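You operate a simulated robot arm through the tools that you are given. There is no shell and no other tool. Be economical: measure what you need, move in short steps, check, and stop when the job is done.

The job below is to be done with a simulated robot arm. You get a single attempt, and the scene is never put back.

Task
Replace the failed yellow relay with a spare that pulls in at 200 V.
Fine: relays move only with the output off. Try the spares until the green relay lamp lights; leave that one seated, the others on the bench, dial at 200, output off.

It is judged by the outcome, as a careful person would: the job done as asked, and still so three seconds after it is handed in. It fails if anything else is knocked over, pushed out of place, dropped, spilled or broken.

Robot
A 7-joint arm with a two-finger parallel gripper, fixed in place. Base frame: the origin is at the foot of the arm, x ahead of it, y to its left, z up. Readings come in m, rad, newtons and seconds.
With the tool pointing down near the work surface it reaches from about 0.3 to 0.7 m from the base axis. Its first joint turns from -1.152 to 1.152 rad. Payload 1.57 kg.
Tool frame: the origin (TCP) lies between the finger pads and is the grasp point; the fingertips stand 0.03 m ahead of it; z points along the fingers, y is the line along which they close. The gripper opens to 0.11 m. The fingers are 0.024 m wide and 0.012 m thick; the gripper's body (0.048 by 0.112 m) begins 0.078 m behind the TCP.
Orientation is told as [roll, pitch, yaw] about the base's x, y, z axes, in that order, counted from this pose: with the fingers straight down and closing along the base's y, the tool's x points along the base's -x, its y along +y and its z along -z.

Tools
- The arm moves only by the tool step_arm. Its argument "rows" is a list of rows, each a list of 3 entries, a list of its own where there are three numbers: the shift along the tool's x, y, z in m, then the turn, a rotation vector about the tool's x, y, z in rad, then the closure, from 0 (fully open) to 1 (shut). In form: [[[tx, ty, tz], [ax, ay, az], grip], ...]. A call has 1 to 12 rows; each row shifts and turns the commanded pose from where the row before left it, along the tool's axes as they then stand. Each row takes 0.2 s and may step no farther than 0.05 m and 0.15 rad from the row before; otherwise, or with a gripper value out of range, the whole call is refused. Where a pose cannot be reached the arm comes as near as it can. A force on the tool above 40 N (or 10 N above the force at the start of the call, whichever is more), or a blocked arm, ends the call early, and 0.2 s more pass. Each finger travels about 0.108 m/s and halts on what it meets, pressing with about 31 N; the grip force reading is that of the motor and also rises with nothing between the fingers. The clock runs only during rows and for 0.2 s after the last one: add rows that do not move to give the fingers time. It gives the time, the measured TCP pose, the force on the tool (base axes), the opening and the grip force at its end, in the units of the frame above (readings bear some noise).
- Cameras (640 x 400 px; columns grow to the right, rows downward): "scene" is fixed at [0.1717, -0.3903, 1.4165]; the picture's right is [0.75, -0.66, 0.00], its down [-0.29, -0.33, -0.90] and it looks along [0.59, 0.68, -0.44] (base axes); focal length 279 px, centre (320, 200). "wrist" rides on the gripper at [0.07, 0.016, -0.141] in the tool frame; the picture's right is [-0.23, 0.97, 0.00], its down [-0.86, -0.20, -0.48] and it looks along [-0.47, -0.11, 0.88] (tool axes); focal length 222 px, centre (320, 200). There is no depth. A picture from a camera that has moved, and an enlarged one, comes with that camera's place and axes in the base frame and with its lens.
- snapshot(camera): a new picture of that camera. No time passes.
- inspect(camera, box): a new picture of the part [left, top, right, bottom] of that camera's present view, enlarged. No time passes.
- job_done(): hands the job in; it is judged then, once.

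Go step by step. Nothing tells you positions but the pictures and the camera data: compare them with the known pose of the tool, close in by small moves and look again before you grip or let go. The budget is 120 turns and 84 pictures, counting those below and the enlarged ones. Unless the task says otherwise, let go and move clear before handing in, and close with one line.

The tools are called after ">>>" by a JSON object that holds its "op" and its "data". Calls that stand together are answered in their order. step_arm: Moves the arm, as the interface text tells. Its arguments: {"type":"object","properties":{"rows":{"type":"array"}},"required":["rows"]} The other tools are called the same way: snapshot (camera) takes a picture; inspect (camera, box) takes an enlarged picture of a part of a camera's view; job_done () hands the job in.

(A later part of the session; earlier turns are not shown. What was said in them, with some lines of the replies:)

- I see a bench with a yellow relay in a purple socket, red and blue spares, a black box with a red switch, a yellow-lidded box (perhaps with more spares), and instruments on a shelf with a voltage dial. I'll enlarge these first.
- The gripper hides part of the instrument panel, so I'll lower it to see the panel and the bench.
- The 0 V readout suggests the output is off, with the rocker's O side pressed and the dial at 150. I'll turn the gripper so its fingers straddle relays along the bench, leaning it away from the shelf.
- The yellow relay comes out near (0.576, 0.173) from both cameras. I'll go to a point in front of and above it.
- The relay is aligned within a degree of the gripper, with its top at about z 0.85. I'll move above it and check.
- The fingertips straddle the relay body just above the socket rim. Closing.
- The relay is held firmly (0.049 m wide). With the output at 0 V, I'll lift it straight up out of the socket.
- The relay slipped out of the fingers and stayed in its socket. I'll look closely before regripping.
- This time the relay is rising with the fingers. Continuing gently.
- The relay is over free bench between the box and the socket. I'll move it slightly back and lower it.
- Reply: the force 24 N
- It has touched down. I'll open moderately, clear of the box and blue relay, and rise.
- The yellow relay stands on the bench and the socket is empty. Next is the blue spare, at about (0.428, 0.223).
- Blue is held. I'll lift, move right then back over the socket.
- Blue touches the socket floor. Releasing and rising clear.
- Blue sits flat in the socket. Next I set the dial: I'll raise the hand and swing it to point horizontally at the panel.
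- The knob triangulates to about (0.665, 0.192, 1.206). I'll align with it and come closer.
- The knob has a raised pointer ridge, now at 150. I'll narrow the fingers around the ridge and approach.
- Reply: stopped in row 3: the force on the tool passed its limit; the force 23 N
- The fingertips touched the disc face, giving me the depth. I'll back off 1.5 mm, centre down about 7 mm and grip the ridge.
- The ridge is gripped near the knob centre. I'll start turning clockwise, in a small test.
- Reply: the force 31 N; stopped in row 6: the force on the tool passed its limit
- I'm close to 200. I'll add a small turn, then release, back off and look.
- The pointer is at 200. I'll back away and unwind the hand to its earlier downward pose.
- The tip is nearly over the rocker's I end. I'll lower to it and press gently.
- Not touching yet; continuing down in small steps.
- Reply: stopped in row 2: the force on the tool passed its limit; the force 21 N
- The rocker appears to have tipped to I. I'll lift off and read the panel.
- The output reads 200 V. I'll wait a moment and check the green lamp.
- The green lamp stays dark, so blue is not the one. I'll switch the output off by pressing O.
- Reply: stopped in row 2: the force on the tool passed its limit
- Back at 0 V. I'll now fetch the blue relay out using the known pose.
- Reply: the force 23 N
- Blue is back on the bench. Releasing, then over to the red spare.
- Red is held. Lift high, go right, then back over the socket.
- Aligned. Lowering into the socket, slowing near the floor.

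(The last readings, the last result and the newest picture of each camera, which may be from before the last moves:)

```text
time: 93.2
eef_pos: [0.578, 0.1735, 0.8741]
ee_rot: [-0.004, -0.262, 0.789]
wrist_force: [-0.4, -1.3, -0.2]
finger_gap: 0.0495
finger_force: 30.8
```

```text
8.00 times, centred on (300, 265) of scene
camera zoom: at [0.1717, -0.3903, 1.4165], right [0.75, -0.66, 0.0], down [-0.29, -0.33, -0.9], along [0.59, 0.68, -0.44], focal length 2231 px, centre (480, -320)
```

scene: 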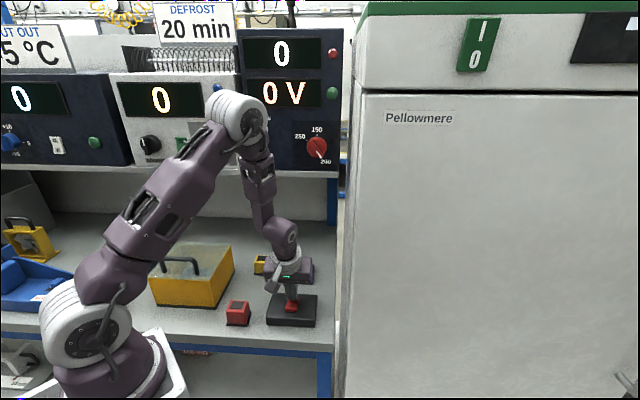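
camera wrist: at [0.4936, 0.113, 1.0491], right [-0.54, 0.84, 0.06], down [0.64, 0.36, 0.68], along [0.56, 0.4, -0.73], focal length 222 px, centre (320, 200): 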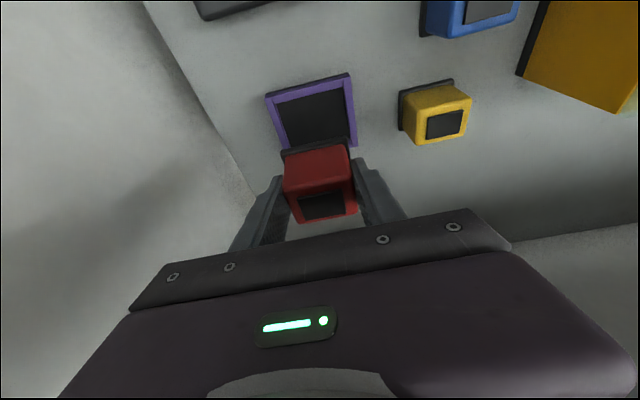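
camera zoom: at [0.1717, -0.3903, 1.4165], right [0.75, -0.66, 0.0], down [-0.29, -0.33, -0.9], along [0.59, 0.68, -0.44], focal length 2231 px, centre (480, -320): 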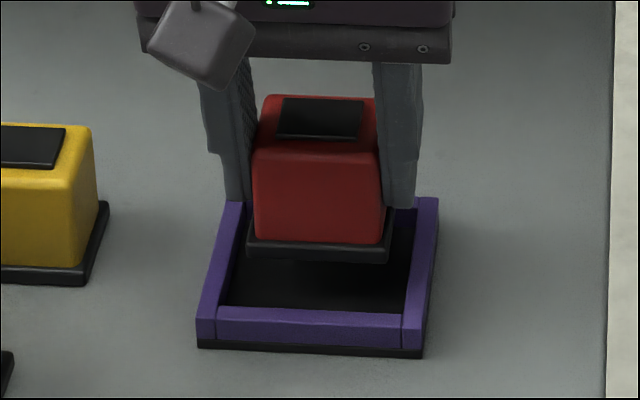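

>>> {"op": "step_arm", "data": {"rows": [[[0.0009, -0.002, 0.0075], [0, 0, 0], 1], [[0.0016, 0, 0.0062], [0, 0, 0], 1], [[0.0006, 0, 0.0022], [0, 0, 0], 1], [[0, 0, 0], [0, 0, 0], 1]]}}

>>> {"op": "step_arm", "data": {"rows": [[[0.0005, 0, 0.0019], [0, 0, 0], 1], [[0, 0, 0], [0, 0, 0], 1]]}}

>>> {"op": "step_arm", "data": {"rows": [[[0.0004, 0, 0.0015], [0, 0, 0], 1], [[0, 0, 0], [0, 0, 0], 1]]}}

>>> {"op": "step_arm", "data": {"rows": [[[0.0003, 0, 0.0012], [0, 0, 0], 1], [[0, 0, 0], [0, 0, 0], 1]]}}

```text
time: 94.2
eef_pos: [0.5831, 0.1747, 0.8579]
ee_rot: [-0.005, -0.261, 0.789]
wrist_force: [0.1, 0.7, -1.2]
finger_gap: 0.0497
finger_force: 31.1
```

```text
time: 94.8
eef_pos: [0.582, 0.1732, 0.8551]
ee_rot: [-0.005, -0.262, 0.791]
wrist_force: [-0.2, -0.1, -1.0]
finger_gap: 0.0493
finger_force: 30.9
```

```text
time: 95.3
eef_pos: [0.582, 0.1726, 0.8549]
ee_rot: [-0.004, -0.261, 0.788]
wrist_force: [-0.3, 0.0, -0.6]
finger_gap: 0.0494
finger_force: 31.0
```

```text
time: 96.0
eef_pos: [0.5819, 0.1749, 0.8529]
ee_rot: [-0.004, -0.262, 0.789]
wrist_force: [0.0, -0.6, -1.2]
finger_gap: 0.0496
finger_force: 31.0
```

>>> {"op": "step_arm", "data": {"rows": [[[0.0003, 0, 0.0012], [0, 0, 0], 1], [[0, 0, 0], [0, 0, 0], 1]]}}

>>> {"op": "inspect", "data": {"camera": "scene", "box": [275, 240, 325, 290]}}

```text
time: 96.5
eef_pos: [0.5806, 0.1739, 0.8518]
ee_rot: [-0.003, -0.262, 0.789]
wrist_force: [0.3, 0.5, -0.5]
finger_gap: 0.0495
finger_force: 31.3
```

```text
8.00 times, centred on (300, 265) of scene
camera zoom: at [0.1717, -0.3903, 1.4165], right [0.75, -0.66, 0.0], down [-0.29, -0.33, -0.9], along [0.59, 0.68, -0.44], focal length 2231 px, centre (480, -320)
```

zoom: 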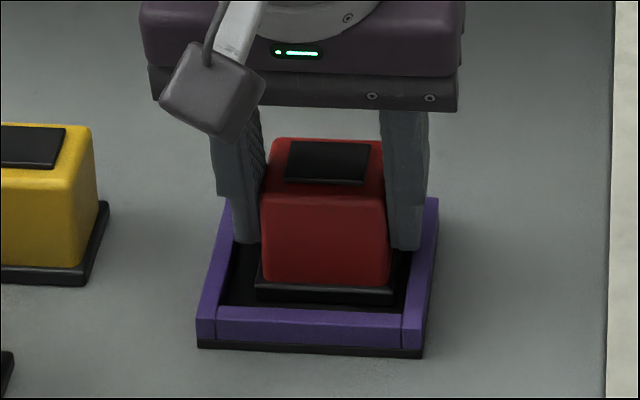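

>>> {"op": "step_arm", "data": {"rows": [[[0.0003, 0, 0.0012], [0, 0, 0], 1], [[0, 0, 0], [0, 0, 0], 1]]}}

```text
time: 97.2
eef_pos: [0.5811, 0.1744, 0.851]
ee_rot: [-0.002, -0.263, 0.788]
wrist_force: [-3.1, -1.7, 12.5]
finger_gap: 0.0495
finger_force: 31.0
```

Seated with a light contact. Release, rise, close the fingers and go to the rocker's I end.

>>> {"op": "step_arm", "data": {"rows": [[[0, 0, 0], [0, 0, 0], 0.3], [[0, 0, 0], [0, 0, 0], 0.3], [[-0.004, 0, -0.015], [0, 0, 0], 0.3], [[-0.004, 0, -0.015], [0, 0, 0], 0.3], [[0.005, 0, -0.02], [0, 0, 0], 0.3], [[0.02, 0, -0.02], [0, 0, 0], 0.3], [[0.02, 0, -0.02], [0, 0, 0], 0.3], [[0.02, 0, -0.02], [0, 0, 0], 0.6], [[0, 0, 0], [0, 0, 0], 1]]}}

>>> {"op": "step_arm", "data": {"rows": [[[0.031, 0.0016, 0.0052], [0, 0, 0], 1], [[0.031, 0.0016, 0.0052], [0, 0, 0], 1], [[0.031, 0.0016, 0.0052], [0, 0, 0], 1], [[0, 0, 0], [0, 0, 0], 1]]}}

>>> {"op": "inspect", "data": {"camera": "scene", "box": [220, 225, 340, 335]}}

```text
time: 99.2
eef_pos: [0.5219, 0.116, 0.9431]
ee_rot: [-0.002, -0.263, 0.789]
wrist_force: [-0.1, 0.0, 0.5]
finger_gap: 0.0005
finger_force: 21.3
```

```text
time: 100.2
eef_pos: [0.4582, 0.0578, 0.9032]
ee_rot: [-0.004, -0.261, 0.789]
wrist_force: [0.3, 0.3, 0.1]
finger_gap: 0.0
finger_force: 21.7
```

```text
3.64 times, centred on (280, 280) of scene
camera zoom: at [0.1717, -0.3903, 1.4165], right [0.75, -0.66, 0.0], down [-0.29, -0.33, -0.9], along [0.59, 0.68, -0.44], focal length 1014 px, centre (466, -91)
```

zoom: 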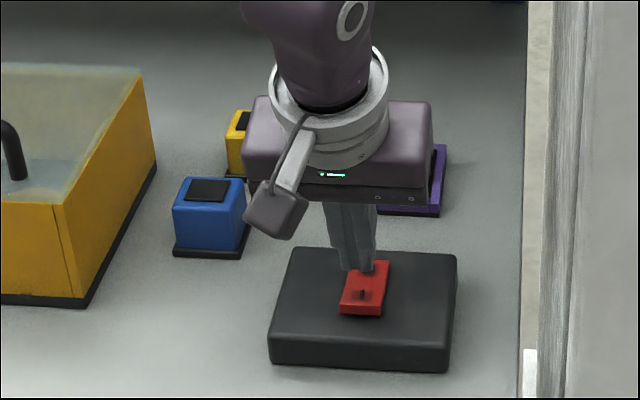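

>>> {"op": "step_arm", "data": {"rows": [[[0.0034, -0.0012, 0.01], [0, 0, 0], 1], [[0.0034, -0.0012, 0.01], [0, 0, 0], 1], [[0.0028, 0, 0.0085], [0, 0, 0], 1], [[0, 0, 0], [0, 0, 0], 1]]}}

>>> {"op": "step_arm", "data": {"rows": [[[0.0005, 0, 0.0019], [0, 0, 0], 1], [[0.0005, 0, 0.0019], [0, 0, 0], 1], [[0, 0, 0], [0, 0, 0], 1]]}}

>>> {"op": "step_arm", "data": {"rows": [[[0.0005, 0, 0.0019], [0, 0, 0], 1], [[0, 0, 0], [0, 0, 0], 1]]}}

```text
time: 101.2
eef_pos: [0.4589, 0.0544, 0.8735]
ee_rot: [-0.002, -0.262, 0.79]
wrist_force: [-1.4, -1.0, 1.5]
finger_gap: 0.0
finger_force: 21.2
```

```text
time: 102.0
eef_pos: [0.4583, 0.055, 0.8694]
ee_rot: [-0.003, -0.263, 0.788]
wrist_force: [0.2, -0.3, 0.3]
finger_gap: 0.0004
finger_force: 20.9
```

```text
time: 102.6
eef_pos: [0.4591, 0.0551, 0.869]
ee_rot: [-0.003, -0.261, 0.788]
wrist_force: [-7.4, -1.9, 20.4]
finger_gap: 0.0001
finger_force: 20.8
stopped in row 2: the force on the tool passed its limit (the readings are from after the stop); the commanded pose is now the measured one
```

Same response as before. Lift off and read the panel.

>>> {"op": "step_arm", "data": {"rows": [[[-0.003, 0, -0.012], [0, 0, 0], 1], [[-0.006, 0, -0.02], [0, 0, 0], 1], [[0, 0, 0], [0, 0, 0], 1], [[0, 0, 0], [0, 0, 0], 1], [[0, 0, 0], [0, 0, 0], 1], [[0, 0, 0], [0, 0, 0], 1], [[0, 0, 0], [0, 0, 0], 1]]}}

>>> {"op": "inspect", "data": {"camera": "scene", "box": [260, 30, 350, 170]}}

```text
time: 104.2
eef_pos: [0.4573, 0.0556, 0.9014]
ee_rot: [-0.004, -0.261, 0.788]
wrist_force: [0.1, -0.3, -0.1]
finger_gap: 0.0001
finger_force: 21.7
```

```text
2.86 times, centred on (305, 100) of scene
camera zoom: at [0.1717, -0.3903, 1.4165], right [0.75, -0.66, 0.0], down [-0.29, -0.33, -0.9], along [0.59, 0.68, -0.44], focal length 797 px, centre (363, 486)
```

zoom: 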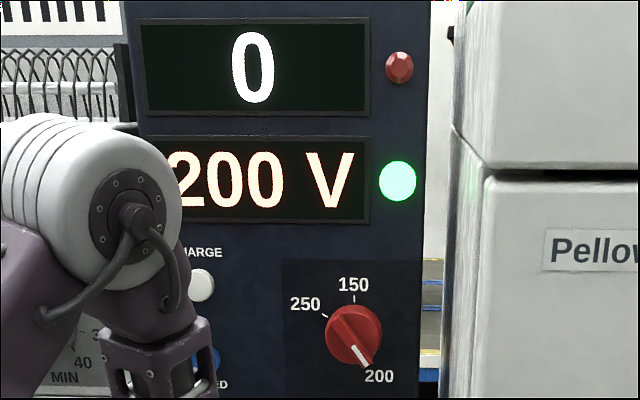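

The green lamp lights with the red relay at 200 V. Now I'll switch the output off with the same O press as before.

>>> {"op": "step_arm", "data": {"rows": [[[-0.0125, 0, 0.0034], [0, 0, 0], 1], [[-0.0125, 0, 0.0034], [0, 0, 0], 1], [[0.0018, 0, 0.0067], [0, 0, 0], 1], [[0.0018, 0, 0.0067], [0, 0, 0], 1], [[0.0018, 0, 0.0067], [0, 0, 0], 1], [[0, 0, 0], [0, 0, 0], 1]]}}

>>> {"op": "step_arm", "data": {"rows": [[[0.0008, 0, 0.0029], [0, 0, 0], 1], [[0.0008, 0, 0.0029], [0, 0, 0], 1], [[0, 0, 0], [0, 0, 0], 1]]}}

>>> {"op": "step_arm", "data": {"rows": [[[0.0005, 0, 0.0019], [0, 0, 0], 1], [[0.0005, 0, 0.0019], [0, 0, 0], 1], [[0, 0, 0], [0, 0, 0], 1]]}}

>>> {"op": "step_arm", "data": {"rows": [[[0.0005, 0, 0.0019], [0, 0, 0], 1], [[0.0005, 0, 0.0019], [0, 0, 0], 1], [[0, 0, 0], [0, 0, 0], 1]]}}

```text
time: 105.6
eef_pos: [0.4776, 0.0738, 0.8808]
ee_rot: [-0.004, -0.261, 0.787]
wrist_force: [-0.2, -0.8, 1.0]
finger_gap: 0.0002
finger_force: 21.1
```

```text
time: 106.4
eef_pos: [0.4777, 0.0731, 0.8758]
ee_rot: [-0.003, -0.261, 0.791]
wrist_force: [-1.0, -0.1, -1.1]
finger_gap: 0.0
finger_force: 21.1
```

```text
time: 107.3
eef_pos: [0.4793, 0.0746, 0.8724]
ee_rot: [-0.005, -0.266, 0.791]
wrist_force: [-2.4, -0.3, 10.6]
finger_gap: 0.0
finger_force: 21.1
stopped in row 3: the force on the tool passed its limit (the readings are from after the stop); the commanded pose is now the measured one
```

```text
time: 107.7
eef_pos: [0.4792, 0.0744, 0.8718]
ee_rot: [-0.008, -0.269, 0.79]
wrist_force: [-2.7, -0.3, 13.1]
finger_gap: 0.0
finger_force: 21.3
stopped in row 1: the force on the tool passed its limit (the readings are from after the stop); the commanded pose is now the measured one
```

Bottomed out. Lift clear and check everything.

>>> {"op": "step_arm", "data": {"rows": [[[-0.003, 0, -0.012], [0, 0, 0], 1], [[-0.0078, 0, -0.029], [0, 0, 0], 1], [[0.01, 0, -0.035], [0, 0, 0], 1], [[0.02, 0, -0.035], [0, 0, 0], 1], [[0.02, 0, -0.035], [0, 0, 0], 1], [[0.02, 0, -0.035], [0, 0, 0], 1], [[0.02, 0, -0.035], [0, 0, 0], 1], [[0, 0, 0], [0, 0, 0], 1]]}}

>>> {"op": "snapshot", "data": {"camera": "scene"}}

>>> {"op": "inspect", "data": {"camera": "scene", "box": [220, 225, 340, 335]}}

```text
time: 109.5
eef_pos: [0.3847, -0.0201, 1.0608]
ee_rot: [-0.007, -0.268, 0.791]
wrist_force: [0.5, 0.9, -0.2]
finger_gap: 0.0001
finger_force: 21.8
```

```text
8 pictures are left
```

scene: 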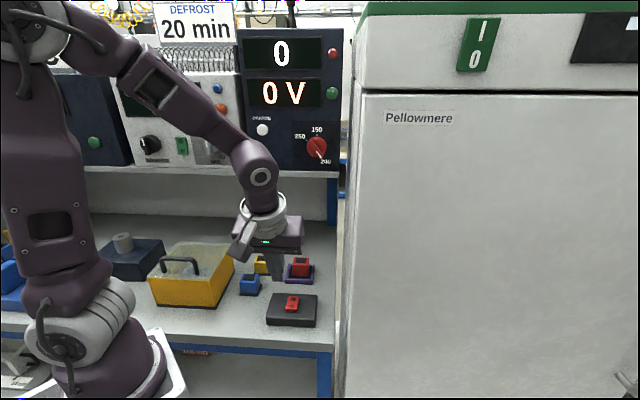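

```text
3.64 times, centred on (280, 280) of scene
camera zoom: at [0.1717, -0.3903, 1.4165], right [0.75, -0.66, 0.0], down [-0.29, -0.33, -0.9], along [0.59, 0.68, -0.44], focal length 1014 px, centre (466, -91)
```

zoom: 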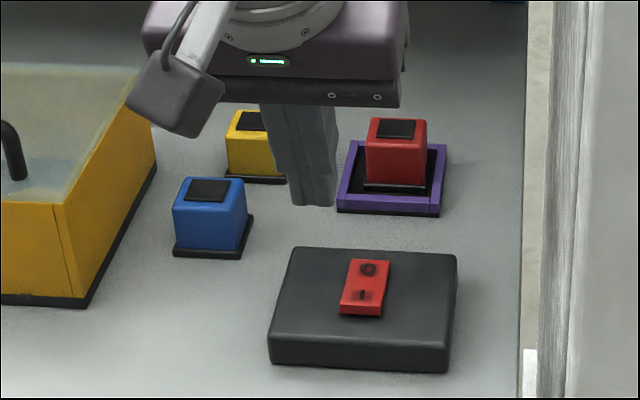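

The panel reads 0 V with the dial at 200. Red is seated in the socket, and yellow and blue are upright on the bench with the arm clear, so I'm handing in.

>>> {"op": "job_done", "data": {}}

```text
The job is handed in.
```

The red spare is the one that pulls in at 200 V (green lamp lit): it is seated in the socket, yellow and blue are on the bench, the dial is at 200 and the output is off.
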